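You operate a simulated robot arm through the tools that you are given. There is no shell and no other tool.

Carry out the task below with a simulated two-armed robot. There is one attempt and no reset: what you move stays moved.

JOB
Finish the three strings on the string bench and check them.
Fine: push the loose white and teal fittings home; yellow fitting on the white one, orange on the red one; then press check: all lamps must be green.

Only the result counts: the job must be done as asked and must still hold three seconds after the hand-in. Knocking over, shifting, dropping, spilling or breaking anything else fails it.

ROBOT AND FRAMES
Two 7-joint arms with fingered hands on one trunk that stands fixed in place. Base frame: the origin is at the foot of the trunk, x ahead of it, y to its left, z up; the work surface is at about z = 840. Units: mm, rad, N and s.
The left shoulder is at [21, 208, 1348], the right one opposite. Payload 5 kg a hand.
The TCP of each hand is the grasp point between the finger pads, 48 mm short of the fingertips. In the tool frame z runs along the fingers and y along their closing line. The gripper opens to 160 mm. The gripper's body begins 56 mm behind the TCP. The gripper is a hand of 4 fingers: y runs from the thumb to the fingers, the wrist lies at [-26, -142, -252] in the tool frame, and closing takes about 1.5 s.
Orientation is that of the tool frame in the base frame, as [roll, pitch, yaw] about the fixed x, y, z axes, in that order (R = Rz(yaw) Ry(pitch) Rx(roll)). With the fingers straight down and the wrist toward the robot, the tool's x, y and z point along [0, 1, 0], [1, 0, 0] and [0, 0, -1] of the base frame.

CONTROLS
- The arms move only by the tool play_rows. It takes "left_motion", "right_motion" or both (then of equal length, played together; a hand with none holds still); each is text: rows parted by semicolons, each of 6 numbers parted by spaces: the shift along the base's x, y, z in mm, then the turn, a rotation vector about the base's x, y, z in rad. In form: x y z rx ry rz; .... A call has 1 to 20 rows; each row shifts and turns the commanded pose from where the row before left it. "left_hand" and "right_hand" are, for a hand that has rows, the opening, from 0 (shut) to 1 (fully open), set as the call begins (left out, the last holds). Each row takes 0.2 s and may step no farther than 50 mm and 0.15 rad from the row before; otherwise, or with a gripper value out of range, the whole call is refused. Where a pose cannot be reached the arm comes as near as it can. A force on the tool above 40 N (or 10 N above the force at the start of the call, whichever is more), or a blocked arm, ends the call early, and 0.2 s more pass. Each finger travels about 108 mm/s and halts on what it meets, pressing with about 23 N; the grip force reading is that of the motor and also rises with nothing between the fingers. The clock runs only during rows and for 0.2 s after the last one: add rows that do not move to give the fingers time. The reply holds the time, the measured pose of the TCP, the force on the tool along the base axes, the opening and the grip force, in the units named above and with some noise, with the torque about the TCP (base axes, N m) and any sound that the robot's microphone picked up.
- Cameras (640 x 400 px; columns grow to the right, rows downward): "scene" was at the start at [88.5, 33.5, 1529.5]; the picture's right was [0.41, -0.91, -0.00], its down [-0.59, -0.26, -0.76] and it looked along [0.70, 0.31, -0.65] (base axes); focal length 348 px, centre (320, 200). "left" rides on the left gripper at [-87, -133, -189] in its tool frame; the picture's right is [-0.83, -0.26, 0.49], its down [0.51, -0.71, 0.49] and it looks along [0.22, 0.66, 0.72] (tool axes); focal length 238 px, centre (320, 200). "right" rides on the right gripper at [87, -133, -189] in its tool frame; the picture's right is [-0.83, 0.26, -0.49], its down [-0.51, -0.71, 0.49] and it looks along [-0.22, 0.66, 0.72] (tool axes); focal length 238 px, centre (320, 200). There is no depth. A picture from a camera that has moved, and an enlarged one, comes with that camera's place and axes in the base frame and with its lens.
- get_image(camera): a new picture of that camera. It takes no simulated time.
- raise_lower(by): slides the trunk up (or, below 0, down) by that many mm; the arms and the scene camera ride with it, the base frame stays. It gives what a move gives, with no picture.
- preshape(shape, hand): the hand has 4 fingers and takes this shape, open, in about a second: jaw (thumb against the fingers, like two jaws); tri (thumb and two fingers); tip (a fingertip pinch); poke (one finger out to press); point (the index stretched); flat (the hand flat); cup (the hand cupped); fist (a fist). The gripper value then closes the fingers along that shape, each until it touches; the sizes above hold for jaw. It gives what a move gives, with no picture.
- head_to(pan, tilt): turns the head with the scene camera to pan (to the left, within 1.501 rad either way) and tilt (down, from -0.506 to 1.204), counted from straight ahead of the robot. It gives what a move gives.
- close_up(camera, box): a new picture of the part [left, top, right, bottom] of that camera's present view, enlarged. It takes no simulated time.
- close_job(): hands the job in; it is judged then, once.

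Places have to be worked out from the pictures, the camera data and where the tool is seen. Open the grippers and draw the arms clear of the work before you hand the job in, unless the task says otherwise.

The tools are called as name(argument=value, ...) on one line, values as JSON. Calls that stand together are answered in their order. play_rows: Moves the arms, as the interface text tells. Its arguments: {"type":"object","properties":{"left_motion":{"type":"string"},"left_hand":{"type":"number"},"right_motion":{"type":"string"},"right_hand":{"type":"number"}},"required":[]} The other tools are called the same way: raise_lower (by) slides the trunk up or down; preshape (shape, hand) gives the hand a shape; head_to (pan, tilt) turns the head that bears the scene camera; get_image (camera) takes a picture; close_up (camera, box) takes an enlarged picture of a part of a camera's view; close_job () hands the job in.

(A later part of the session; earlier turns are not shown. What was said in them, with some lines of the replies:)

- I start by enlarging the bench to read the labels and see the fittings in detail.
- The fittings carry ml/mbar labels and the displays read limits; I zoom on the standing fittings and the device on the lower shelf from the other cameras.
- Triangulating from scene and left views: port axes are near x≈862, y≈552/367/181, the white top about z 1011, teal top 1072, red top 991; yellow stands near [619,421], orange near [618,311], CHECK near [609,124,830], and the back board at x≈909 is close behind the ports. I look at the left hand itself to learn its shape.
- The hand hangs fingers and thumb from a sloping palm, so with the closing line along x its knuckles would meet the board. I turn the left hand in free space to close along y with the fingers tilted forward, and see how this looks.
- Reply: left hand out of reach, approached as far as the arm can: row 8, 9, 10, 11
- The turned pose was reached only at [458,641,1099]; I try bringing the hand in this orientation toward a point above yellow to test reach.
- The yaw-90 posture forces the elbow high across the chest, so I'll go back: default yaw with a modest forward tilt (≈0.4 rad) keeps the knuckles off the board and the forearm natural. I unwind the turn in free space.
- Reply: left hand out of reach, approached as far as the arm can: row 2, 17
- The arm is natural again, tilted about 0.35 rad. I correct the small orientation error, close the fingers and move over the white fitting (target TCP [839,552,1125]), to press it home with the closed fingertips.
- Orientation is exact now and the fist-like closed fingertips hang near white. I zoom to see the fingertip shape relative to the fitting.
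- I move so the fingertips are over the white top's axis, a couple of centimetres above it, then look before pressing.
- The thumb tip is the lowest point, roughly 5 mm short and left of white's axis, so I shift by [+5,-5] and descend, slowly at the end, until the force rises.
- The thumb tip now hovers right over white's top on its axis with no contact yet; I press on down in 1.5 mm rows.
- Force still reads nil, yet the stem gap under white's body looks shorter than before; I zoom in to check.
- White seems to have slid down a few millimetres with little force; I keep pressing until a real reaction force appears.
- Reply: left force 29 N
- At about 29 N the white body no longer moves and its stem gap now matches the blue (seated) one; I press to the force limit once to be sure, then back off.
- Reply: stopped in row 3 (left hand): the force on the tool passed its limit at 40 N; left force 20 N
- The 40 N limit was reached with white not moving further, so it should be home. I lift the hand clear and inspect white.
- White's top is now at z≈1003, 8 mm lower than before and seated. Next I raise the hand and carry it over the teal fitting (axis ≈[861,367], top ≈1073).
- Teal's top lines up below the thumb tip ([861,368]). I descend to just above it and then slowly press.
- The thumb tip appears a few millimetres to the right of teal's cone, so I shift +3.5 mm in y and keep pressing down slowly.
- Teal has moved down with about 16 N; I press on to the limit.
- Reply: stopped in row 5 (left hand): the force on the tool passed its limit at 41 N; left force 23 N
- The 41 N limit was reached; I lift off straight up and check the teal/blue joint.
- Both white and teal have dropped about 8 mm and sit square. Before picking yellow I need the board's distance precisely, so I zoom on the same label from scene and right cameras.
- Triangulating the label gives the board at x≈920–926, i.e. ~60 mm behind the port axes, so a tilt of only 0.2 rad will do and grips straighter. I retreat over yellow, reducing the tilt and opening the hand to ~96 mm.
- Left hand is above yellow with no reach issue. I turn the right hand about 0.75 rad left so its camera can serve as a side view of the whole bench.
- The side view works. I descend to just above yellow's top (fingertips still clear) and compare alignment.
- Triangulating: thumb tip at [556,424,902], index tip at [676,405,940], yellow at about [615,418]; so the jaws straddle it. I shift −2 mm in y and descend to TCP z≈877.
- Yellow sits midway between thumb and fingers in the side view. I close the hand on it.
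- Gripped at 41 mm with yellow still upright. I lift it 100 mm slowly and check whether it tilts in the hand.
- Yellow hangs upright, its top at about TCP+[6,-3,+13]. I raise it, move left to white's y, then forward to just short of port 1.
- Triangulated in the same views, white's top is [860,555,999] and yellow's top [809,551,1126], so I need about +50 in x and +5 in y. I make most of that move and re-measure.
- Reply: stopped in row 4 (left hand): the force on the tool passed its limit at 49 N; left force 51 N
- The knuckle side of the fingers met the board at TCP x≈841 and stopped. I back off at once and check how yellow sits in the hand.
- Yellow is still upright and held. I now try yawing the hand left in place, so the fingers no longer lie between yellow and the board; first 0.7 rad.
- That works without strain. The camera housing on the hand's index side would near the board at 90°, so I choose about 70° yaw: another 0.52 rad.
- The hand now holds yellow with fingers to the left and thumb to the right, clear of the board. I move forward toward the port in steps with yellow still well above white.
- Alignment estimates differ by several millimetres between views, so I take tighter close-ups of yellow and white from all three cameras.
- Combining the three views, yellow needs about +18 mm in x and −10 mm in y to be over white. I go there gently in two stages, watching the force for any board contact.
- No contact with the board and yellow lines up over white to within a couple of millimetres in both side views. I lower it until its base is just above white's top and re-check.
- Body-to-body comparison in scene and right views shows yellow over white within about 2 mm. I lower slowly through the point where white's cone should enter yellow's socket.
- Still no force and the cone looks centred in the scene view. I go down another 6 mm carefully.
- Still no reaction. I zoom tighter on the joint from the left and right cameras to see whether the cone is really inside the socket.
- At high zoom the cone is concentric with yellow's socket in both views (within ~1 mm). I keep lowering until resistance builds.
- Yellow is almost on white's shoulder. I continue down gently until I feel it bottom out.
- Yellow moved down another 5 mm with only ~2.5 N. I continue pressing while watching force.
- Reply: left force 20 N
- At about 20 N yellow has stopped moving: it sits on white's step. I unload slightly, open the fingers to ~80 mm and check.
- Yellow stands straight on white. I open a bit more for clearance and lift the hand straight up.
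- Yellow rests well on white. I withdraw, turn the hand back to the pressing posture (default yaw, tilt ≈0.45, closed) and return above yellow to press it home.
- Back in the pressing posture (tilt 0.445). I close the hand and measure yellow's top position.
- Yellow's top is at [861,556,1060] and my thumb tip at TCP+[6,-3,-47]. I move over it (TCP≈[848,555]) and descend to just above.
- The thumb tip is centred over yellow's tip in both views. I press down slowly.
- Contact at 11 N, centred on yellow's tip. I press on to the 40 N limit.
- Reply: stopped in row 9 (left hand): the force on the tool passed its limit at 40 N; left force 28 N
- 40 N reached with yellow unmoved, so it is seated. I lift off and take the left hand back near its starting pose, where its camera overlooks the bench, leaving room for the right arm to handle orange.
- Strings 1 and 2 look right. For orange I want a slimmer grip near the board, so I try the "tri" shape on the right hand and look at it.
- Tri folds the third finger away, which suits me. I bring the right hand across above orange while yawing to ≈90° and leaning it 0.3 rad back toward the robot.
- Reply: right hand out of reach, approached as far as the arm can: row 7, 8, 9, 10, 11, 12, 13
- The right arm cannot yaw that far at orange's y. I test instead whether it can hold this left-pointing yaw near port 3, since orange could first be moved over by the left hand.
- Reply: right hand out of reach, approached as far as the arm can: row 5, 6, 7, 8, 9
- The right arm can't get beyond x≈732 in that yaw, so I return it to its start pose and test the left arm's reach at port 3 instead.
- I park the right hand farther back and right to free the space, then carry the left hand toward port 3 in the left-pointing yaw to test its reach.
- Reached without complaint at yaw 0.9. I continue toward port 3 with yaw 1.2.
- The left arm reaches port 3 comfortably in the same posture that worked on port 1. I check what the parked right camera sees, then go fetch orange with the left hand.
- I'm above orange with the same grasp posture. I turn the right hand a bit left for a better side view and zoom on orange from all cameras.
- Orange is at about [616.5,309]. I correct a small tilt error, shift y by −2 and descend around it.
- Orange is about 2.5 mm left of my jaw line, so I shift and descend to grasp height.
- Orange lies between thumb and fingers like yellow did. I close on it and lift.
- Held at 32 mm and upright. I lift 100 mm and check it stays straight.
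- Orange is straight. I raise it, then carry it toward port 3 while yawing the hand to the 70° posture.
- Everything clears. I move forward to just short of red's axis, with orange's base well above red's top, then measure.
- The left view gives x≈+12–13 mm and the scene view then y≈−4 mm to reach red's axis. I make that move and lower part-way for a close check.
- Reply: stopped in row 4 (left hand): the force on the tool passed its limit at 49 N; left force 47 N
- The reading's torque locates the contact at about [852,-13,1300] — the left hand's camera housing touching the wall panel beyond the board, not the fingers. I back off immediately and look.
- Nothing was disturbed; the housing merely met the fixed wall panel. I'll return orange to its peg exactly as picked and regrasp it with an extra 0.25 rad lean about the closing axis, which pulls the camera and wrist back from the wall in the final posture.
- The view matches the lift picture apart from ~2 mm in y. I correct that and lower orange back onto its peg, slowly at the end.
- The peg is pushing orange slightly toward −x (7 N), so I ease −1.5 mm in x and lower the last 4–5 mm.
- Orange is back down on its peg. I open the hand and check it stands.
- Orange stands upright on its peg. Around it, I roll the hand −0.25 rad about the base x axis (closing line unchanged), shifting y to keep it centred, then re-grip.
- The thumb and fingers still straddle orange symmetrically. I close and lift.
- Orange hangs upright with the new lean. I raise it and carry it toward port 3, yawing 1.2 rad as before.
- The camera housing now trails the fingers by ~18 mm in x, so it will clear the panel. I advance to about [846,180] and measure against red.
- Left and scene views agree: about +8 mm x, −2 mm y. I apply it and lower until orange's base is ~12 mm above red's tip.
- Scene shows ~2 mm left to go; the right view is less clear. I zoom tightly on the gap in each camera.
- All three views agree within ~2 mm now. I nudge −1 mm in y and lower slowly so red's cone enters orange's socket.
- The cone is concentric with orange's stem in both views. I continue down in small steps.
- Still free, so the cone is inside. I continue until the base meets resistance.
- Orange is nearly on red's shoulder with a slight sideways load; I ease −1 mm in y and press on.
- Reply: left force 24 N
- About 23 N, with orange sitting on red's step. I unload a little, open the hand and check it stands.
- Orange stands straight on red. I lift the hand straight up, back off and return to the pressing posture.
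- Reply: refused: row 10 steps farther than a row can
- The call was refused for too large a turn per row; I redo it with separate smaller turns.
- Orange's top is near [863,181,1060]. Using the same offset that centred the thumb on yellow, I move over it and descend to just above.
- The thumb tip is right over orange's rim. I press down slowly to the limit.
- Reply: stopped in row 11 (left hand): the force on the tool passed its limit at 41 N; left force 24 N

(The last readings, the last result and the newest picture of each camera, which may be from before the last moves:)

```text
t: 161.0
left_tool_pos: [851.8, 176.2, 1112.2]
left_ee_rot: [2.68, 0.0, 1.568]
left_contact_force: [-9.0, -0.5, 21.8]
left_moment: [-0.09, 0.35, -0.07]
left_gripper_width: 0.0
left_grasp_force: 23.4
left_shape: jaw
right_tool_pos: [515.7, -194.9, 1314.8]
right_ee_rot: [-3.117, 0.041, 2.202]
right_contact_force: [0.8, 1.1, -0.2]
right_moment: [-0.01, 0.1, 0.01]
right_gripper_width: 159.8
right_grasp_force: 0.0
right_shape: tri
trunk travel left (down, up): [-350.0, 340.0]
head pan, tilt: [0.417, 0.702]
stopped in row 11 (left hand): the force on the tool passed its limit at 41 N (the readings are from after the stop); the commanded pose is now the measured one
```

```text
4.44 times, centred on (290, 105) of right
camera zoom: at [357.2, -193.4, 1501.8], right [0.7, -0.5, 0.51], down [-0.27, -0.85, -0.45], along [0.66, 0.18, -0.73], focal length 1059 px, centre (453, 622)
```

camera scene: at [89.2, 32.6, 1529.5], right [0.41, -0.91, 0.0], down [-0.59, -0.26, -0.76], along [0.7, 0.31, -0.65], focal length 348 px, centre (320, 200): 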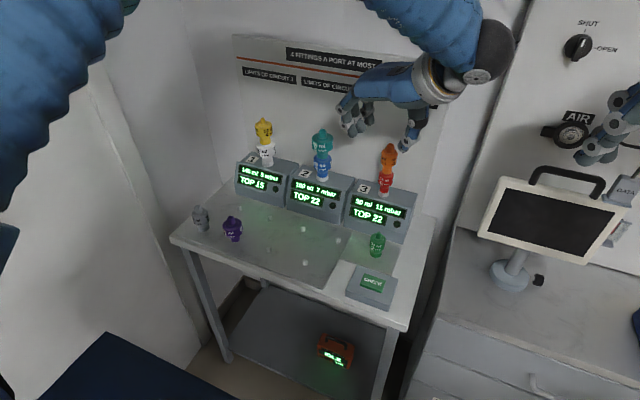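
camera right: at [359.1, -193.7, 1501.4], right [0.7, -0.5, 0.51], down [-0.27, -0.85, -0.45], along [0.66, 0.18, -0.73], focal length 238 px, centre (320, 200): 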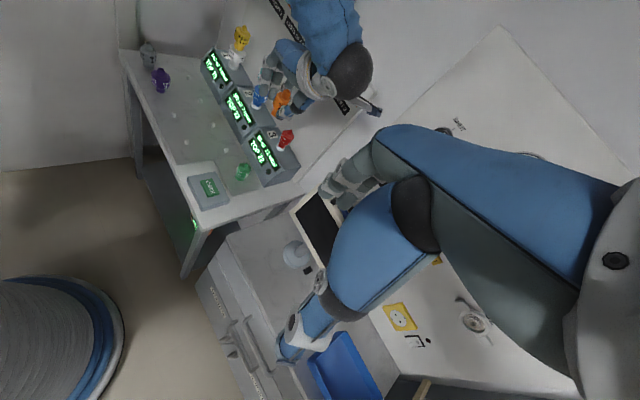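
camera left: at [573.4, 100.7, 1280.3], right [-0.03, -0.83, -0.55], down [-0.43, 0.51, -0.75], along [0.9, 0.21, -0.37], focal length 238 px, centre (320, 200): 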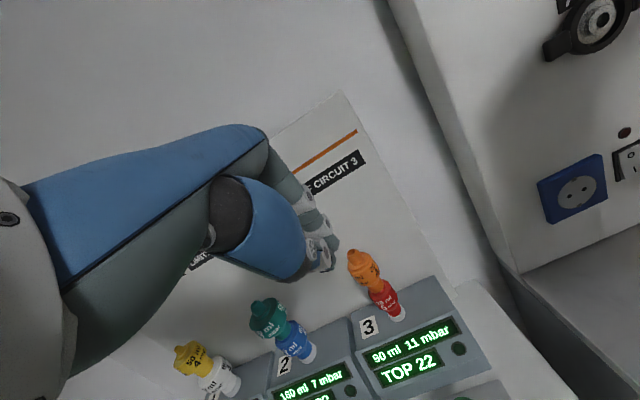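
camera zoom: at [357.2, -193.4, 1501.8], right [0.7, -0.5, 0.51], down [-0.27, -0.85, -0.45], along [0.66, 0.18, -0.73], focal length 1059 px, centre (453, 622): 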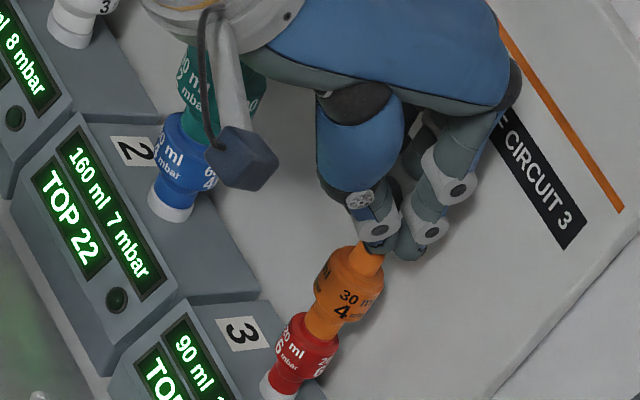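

41 N reached with orange unmoved, so it is home. I lift off and move the closed left hand toward the CHECK button at about [609,124,830].

play_rows(left_motion="0 0 5 0 0 0; 0 0 12 0 0 0; 0 0 20 0 0 0; 0 0 20 0 0 0; -22 0 0 0 0 0; -22 -4 0 0 0 0; -22 -6 0 0 0 0; -22 -6 0 0 0 0; -22 -6 0 0 0 0; -22 -6 -10 0 0 0; -22 -6 -15 0 0 0; -22 -6 -20 0 0 0; -22 -6 -20 0 0 0; -22 -6 -20 0 0 0; -22 0 -20 0 0 0; -8 0 -20 0 0 0; 0 0 -20 0 0 0; 0 0 -20 0 0 0; 0 0 0 0 0 0")

get_image(camera="scene")

get_image(camera="left")

close_up(camera="right", box=[150, 20, 320, 220])

```text
t: 165.0
left_tool_pos: [601.0, 124.8, 1000.1]
left_ee_rot: [2.689, 0.0, 1.564]
left_contact_force: [0.2, -0.1, -0.6]
left_moment: [0.02, -0.01, -0.02]
left_gripper_width: 0.0
left_grasp_force: 22.7
left_shape: jaw
right_tool_pos: [516.5, -193.9, 1315.8]
right_ee_rot: [-3.116, 0.038, 2.203]
right_contact_force: [-0.1, -0.6, 0.4]
right_moment: [0.02, -0.05, 0.03]
right_gripper_width: 160.0
right_grasp_force: 0.0
right_shape: tri
trunk travel left (down, up): [-350.0, 340.0]
head pan, tilt: [0.417, 0.702]
```

```text
taken
camera scene: at [87.9, 33.0, 1529.7], right [0.41, -0.91, 0.0], down [-0.59, -0.26, -0.76], along [0.7, 0.31, -0.65], focal length 348 px, centre (320, 200)
```

scene: 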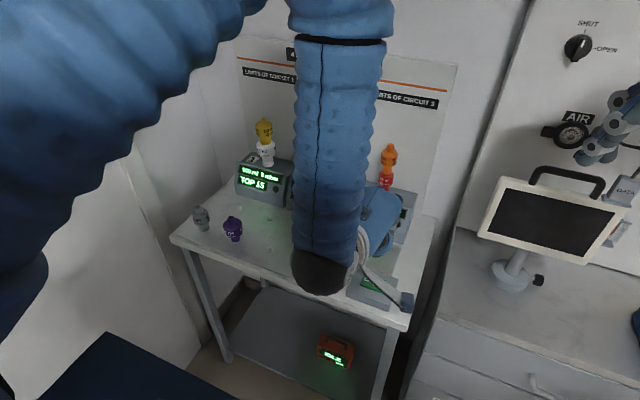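

```text
taken
camera left: at [397.5, 38.7, 1110.7], right [-0.02, -0.83, -0.55], down [-0.42, 0.51, -0.75], along [0.91, 0.21, -0.36], focal length 238 px, centre (320, 200)
```

left: 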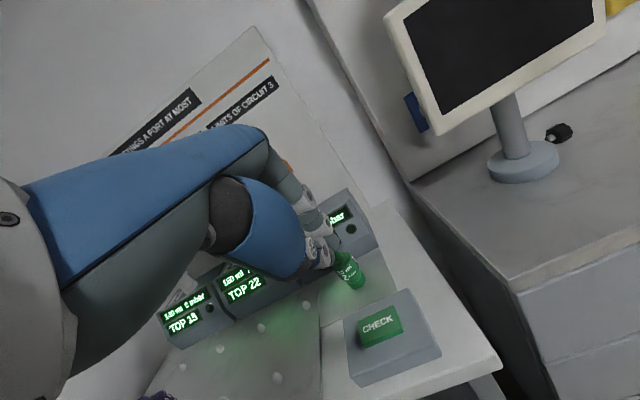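

```text
2.00 times, centred on (235, 120) of right
camera zoom: at [357.4, -193.3, 1502.0], right [0.7, -0.5, 0.51], down [-0.27, -0.85, -0.45], along [0.66, 0.18, -0.73], focal length 477 px, centre (490, 360)
```

zoom: 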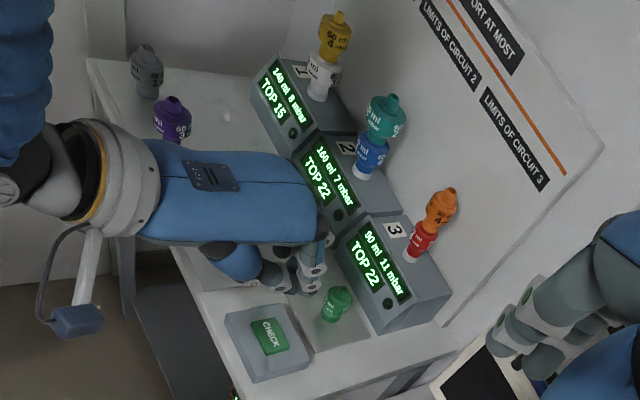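

The button centre is ≈[609,125,832] and my thumb tip would land on it. I descend to ~15 mm above it and look.

play_rows(left_motion="-2 1 -20 0 0 0; 0 0 -20 0 0 0; 0 0 -20 0 0 0; 0 0 -20 0 0 0; 0 0 -15 0 0 0; 0 0 -8 0 0 0; 0 0 0 0 0 0")

close_up(camera="left", box=[240, 180, 460, 340])

close_up(camera="right", box=[180, 120, 300, 220])

```text
t: 166.6
left_tool_pos: [599.0, 126.2, 895.8]
left_ee_rot: [2.687, -0.001, 1.566]
left_contact_force: [-0.3, 0.1, 0.3]
left_moment: [0.01, -0.03, -0.03]
left_gripper_width: 0.0
left_grasp_force: 22.6
left_shape: jaw
right_tool_pos: [516.3, -193.8, 1314.8]
right_ee_rot: [-3.118, 0.04, 2.202]
right_contact_force: [-0.3, -0.1, 0.0]
right_moment: [-0.03, 0.0, 0.03]
right_gripper_width: 159.9
right_grasp_force: 0.0
right_shape: tri
trunk travel left (down, up): [-350.0, 340.0]
head pan, tilt: [0.417, 0.702]
```

```text
2.50 times, centred on (350, 260) of left
camera zoom: at [395.8, 38.5, 1007.6], right [-0.02, -0.83, -0.55], down [-0.42, 0.51, -0.75], along [0.91, 0.21, -0.36], focal length 596 px, centre (245, 50)
```

zoom: 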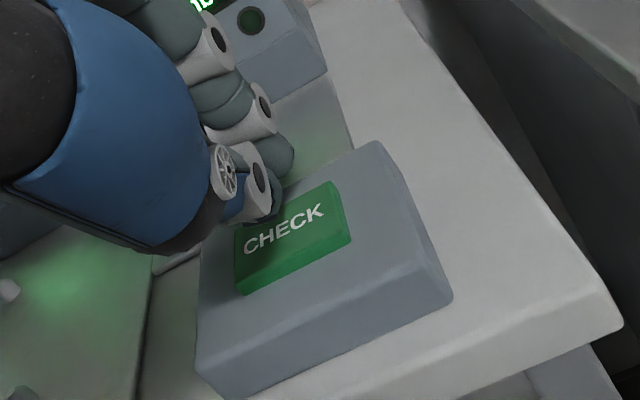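

```text
4.00 times, centred on (240, 170) of right
camera zoom: at [357.9, -193.3, 1501.9], right [0.7, -0.5, 0.51], down [-0.27, -0.85, -0.45], along [0.66, 0.18, -0.73], focal length 953 px, centre (640, 320)
```

zoom: 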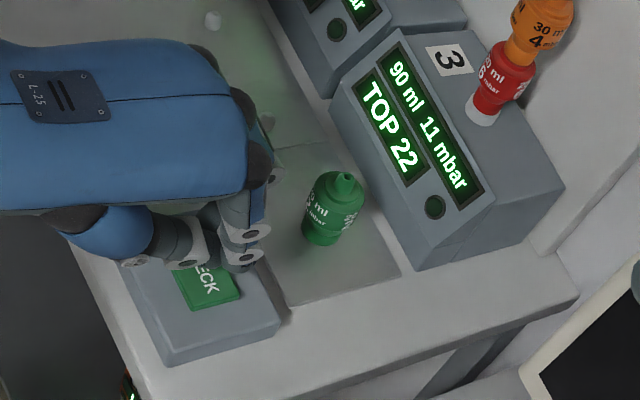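

The fingertip will land near the middle of the CHECK button. I press it down gently.

play_rows(left_motion="0 0 -4 0 0 0; 0 0 -4 0 0 0; 0 0 -3 0 0 0; 0 0 -2 0 0 0; 0 0 -2 0 0 0; 0 0 -2 0 0 0; 0 0 -1 0 0 0; 0 0 -1 0 0 0; 0 0 0 0 0 0")

close_up(camera="left", box=[240, 180, 460, 340])

close_up(camera="right", box=[150, 20, 320, 220])

```text
t: 168.6
left_tool_pos: [598.5, 125.0, 879.5]
left_ee_rot: [2.686, 0.0, 1.564]
left_contact_force: [-3.4, -2.3, 21.5]
left_moment: [-0.26, -0.16, -0.03]
left_gripper_width: 0.0
left_grasp_force: 22.9
left_shape: jaw
right_tool_pos: [515.2, -195.3, 1314.1]
right_ee_rot: [-3.117, 0.04, 2.201]
right_contact_force: [-0.7, 0.5, 0.4]
right_moment: [0.01, -0.01, 0.0]
right_gripper_width: 159.8
right_grasp_force: 0.2
right_shape: tri
trunk travel left (down, up): [-350.0, 340.0]
head pan, tilt: [0.417, 0.702]
heard: click
```

```text
2.50 times, centred on (350, 260) of left
camera zoom: at [395.4, 38.9, 990.0], right [-0.02, -0.83, -0.55], down [-0.42, 0.51, -0.75], along [0.91, 0.21, -0.36], focal length 596 px, centre (245, 50)
```

zoom: 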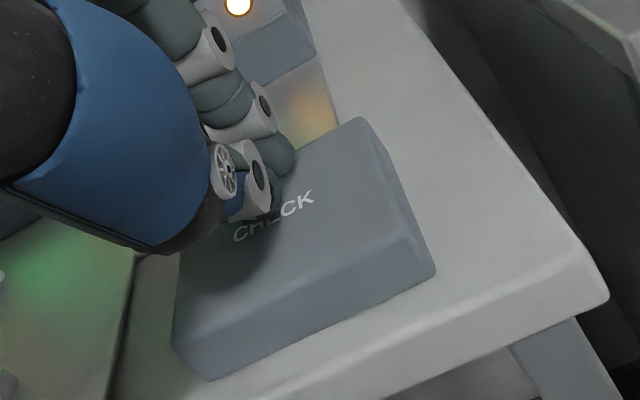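

```text
2.00 times, centred on (235, 120) of right
camera zoom: at [356.3, -193.8, 1502.3], right [0.7, -0.5, 0.51], down [-0.27, -0.85, -0.45], along [0.66, 0.18, -0.73], focal length 477 px, centre (490, 360)
```

zoom: 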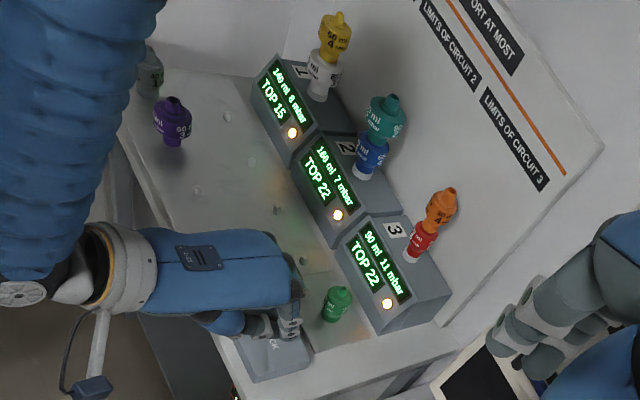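

Click heard; the lamps light amber (a check in progress, presumably). I lift off and wait to see the result.

play_rows(left_motion="0 0 5 0 0 0; 0 0 12 0 0 0; 0 0 20 0 0 0; 0 0 20 0 0 0; 0 0 20 0 0 0; 0 0 20 0 0 0; 0 0 0 0 0 0; 0 0 0 0 0 0; 0 0 0 0 0 0; 0 0 0 0 0 0; 0 0 0 0 0 0")

close_up(camera="right", box=[180, 20, 320, 180])

get_image(camera="left")

```text
t: 171.0
left_tool_pos: [599.6, 126.4, 973.3]
left_ee_rot: [2.688, -0.001, 1.567]
left_contact_force: [-0.1, 1.3, 0.2]
left_moment: [-0.02, 0.02, -0.01]
left_gripper_width: 0.2
left_grasp_force: 22.5
left_shape: jaw
right_tool_pos: [515.6, -194.5, 1314.1]
right_ee_rot: [-3.115, 0.04, 2.203]
right_contact_force: [-0.4, -0.3, -0.7]
right_moment: [-0.02, 0.0, -0.03]
right_gripper_width: 160.0
right_grasp_force: 0.1
right_shape: tri
trunk travel left (down, up): [-350.0, 340.0]
head pan, tilt: [0.417, 0.702]
```

```text
2.50 times, centred on (250, 100) of right
camera zoom: at [357.9, -193.3, 1501.8], right [0.7, -0.5, 0.51], down [-0.27, -0.85, -0.45], along [0.66, 0.18, -0.73], focal length 596 px, centre (495, 450)
```

zoom: 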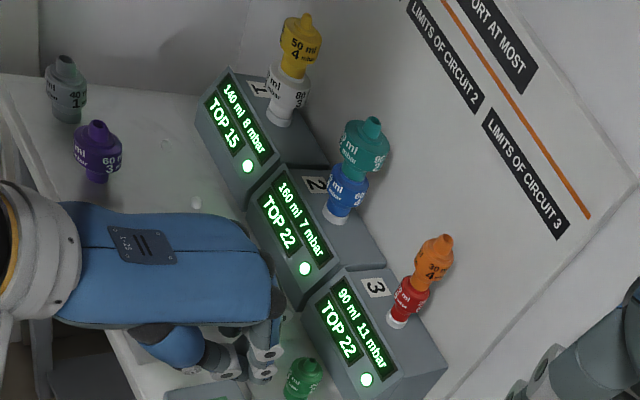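

```text
taken
camera left: at [397.6, 39.2, 1084.3], right [-0.02, -0.83, -0.55], down [-0.42, 0.51, -0.75], along [0.91, 0.21, -0.36], focal length 238 px, centre (320, 200)
```

left: 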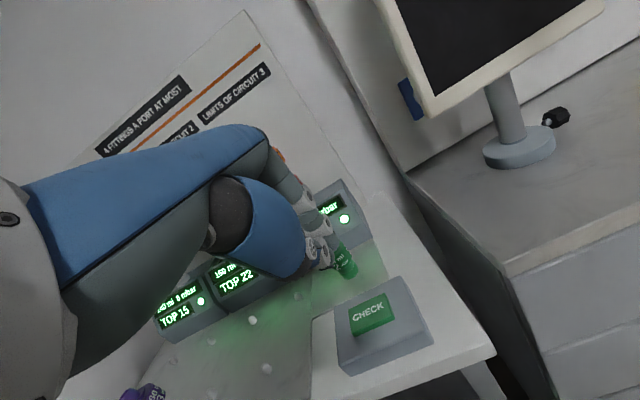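

All three lamps are green. I raise the left hand, take it back to its start region, open it, and re-inspect everything.

play_rows(left_motion="0 0 25 0 0 0; 0 0 30 0 0 0; 0 0 30 0 0 0; 0 0 30 0 0 0; 0 0 30 0 0 0; 0 0 30 0 0 0; 0 30 30 0 0.05 0; 0 35 20 0 0.05 0; 0 35 10 0 0.05 0; 0 35 10 0 0.05 0; 0 35 10 0 0.05 0; 0 35 5 0 0.05 0; 0 35 5 0 0.05 0; 0 35 0 0 0.05 0; 0 35 0 0 0.05 0; -5 35 0 0 0 0; -5 35 0 0 0 0; -5 35 0 0 0 0; -5 35 0 0 0 0; 0 0 0 0 0 0")

play_rows(left_motion="0 15 0 0 0 0; 0 0 0 0 0 0; 0 0 0 0 0 0; 0 0 0 0 0 0; 0 0 0 0 0 0; 0 0 0 0 0 0", left_hand=1)

get_image(camera="scene")

close_up(camera="scene", box=[220, 110, 440, 250])

close_up(camera="scene", box=[170, 180, 410, 370])

close_up(camera="right", box=[120, 0, 330, 220])

```text
t: 175.2
left_tool_pos: [575.0, 575.2, 1240.0]
left_ee_rot: [3.137, 0.0, 1.565]
left_contact_force: [0.1, -1.3, 0.0]
left_moment: [0.08, 0.04, 0.01]
left_gripper_width: 0.0
left_grasp_force: 22.9
left_shape: jaw
right_tool_pos: [517.2, -194.9, 1314.5]
right_ee_rot: [-3.117, 0.04, 2.201]
right_contact_force: [-0.3, -1.8, -0.4]
right_moment: [0.11, -0.02, 0.01]
right_gripper_width: 160.1
right_grasp_force: 0.0
right_shape: tri
trunk travel left (down, up): [-350.0, 340.0]
head pan, tilt: [0.417, 0.702]
```

```text
t: 176.6
left_tool_pos: [576.6, 591.3, 1240.0]
left_ee_rot: [3.136, 0.001, 1.566]
left_contact_force: [0.7, 0.2, 0.8]
left_moment: [0.0, 0.0, -0.02]
left_gripper_width: 159.5
left_grasp_force: 0.1
left_shape: jaw
right_tool_pos: [515.8, -194.2, 1314.6]
right_ee_rot: [-3.117, 0.039, 2.203]
right_contact_force: [-0.8, 0.3, 0.0]
right_moment: [-0.03, 0.04, -0.02]
right_gripper_width: 160.0
right_grasp_force: 0.0
right_shape: tri
trunk travel left (down, up): [-350.0, 340.0]
head pan, tilt: [0.417, 0.702]
```

```text
taken
camera scene: at [88.4, 33.6, 1529.6], right [0.41, -0.91, 0.0], down [-0.59, -0.26, -0.76], along [0.7, 0.31, -0.65], focal length 348 px, centre (320, 200)
```

scene: 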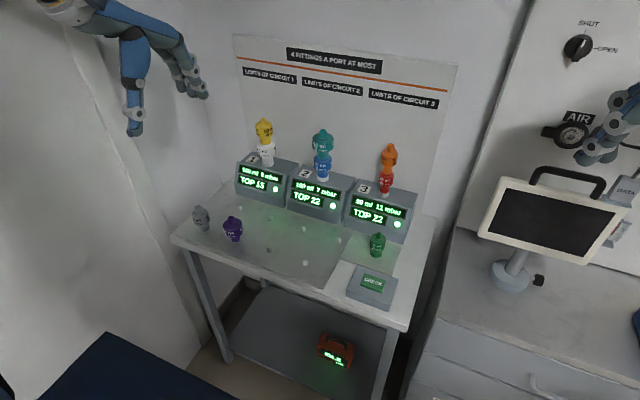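

```text
2.86 times, centred on (330, 180) of scene
camera zoom: at [88.4, 33.6, 1529.6], right [0.41, -0.91, 0.0], down [-0.59, -0.26, -0.76], along [0.7, 0.31, -0.65], focal length 994 px, centre (291, 257)
```

zoom: 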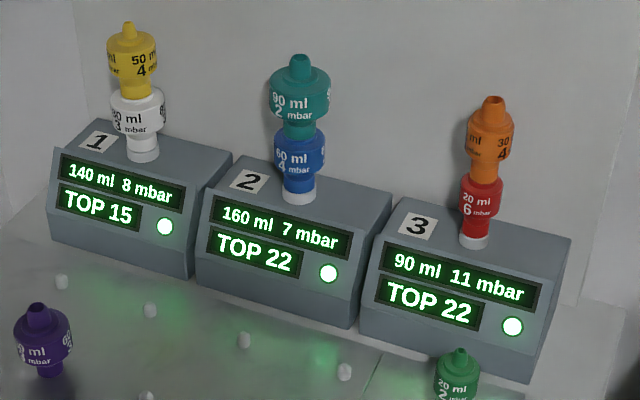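

```text
2.11 times, centred on (290, 275) of scene
camera zoom: at [88.4, 33.6, 1529.6], right [0.41, -0.91, 0.0], down [-0.59, -0.26, -0.76], along [0.7, 0.31, -0.65], focal length 732 px, centre (383, 42)
```

zoom: 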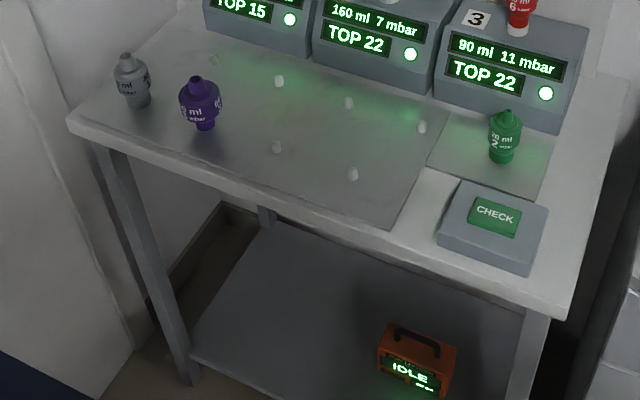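

```text
1.82 times, centred on (225, 110) of right
camera zoom: at [358.0, -192.7, 1501.9], right [0.7, -0.5, 0.51], down [-0.27, -0.85, -0.45], along [0.66, 0.18, -0.73], focal length 433 px, centre (493, 364)
```

zoom: 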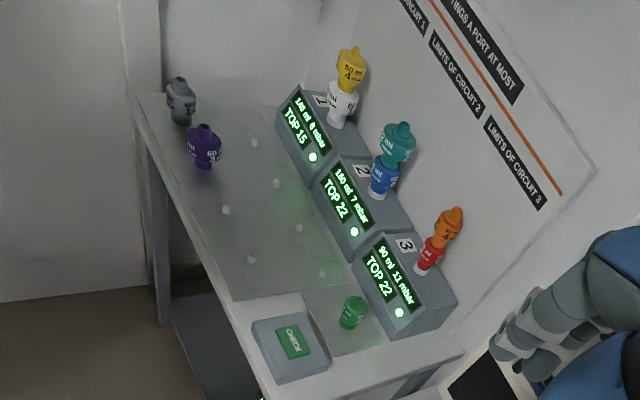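

All three strings are complete and straight, all lamps are green, the other fittings stand where they were, and both hands are open and clear. I hand the job in.

close_job()

```text
The job is handed in.
```

I've finished the three strings and handed the job in. After I pressed CHECK (it clicked), all three lamps showed green, and they were still green when I looked just before hand-in. I don't have the judged result.

- **String 1:** I pushed white home onto port 1, then set yellow on it and pressed yellow down to the 40 N force limit.
- **String 2:** I pushed teal home onto blue, also to the 40 N limit.
- **String 3:** I set orange on red and pressed it down to the 40 N limit.

Two things happened along the way:

- **Contacts:** The left hand's fingers touched the back board once, and something on that hand, most likely its camera housing, touched the wall panel once. The force limit stopped both at about 49 N, and nothing moved or was knocked over.
- **Orange regrasp:** I put orange back on its peg once and gripped it at a different angle to clear the panel.

The purple, grey and green fittings stand where they started. Both hands are open and clear of the work.
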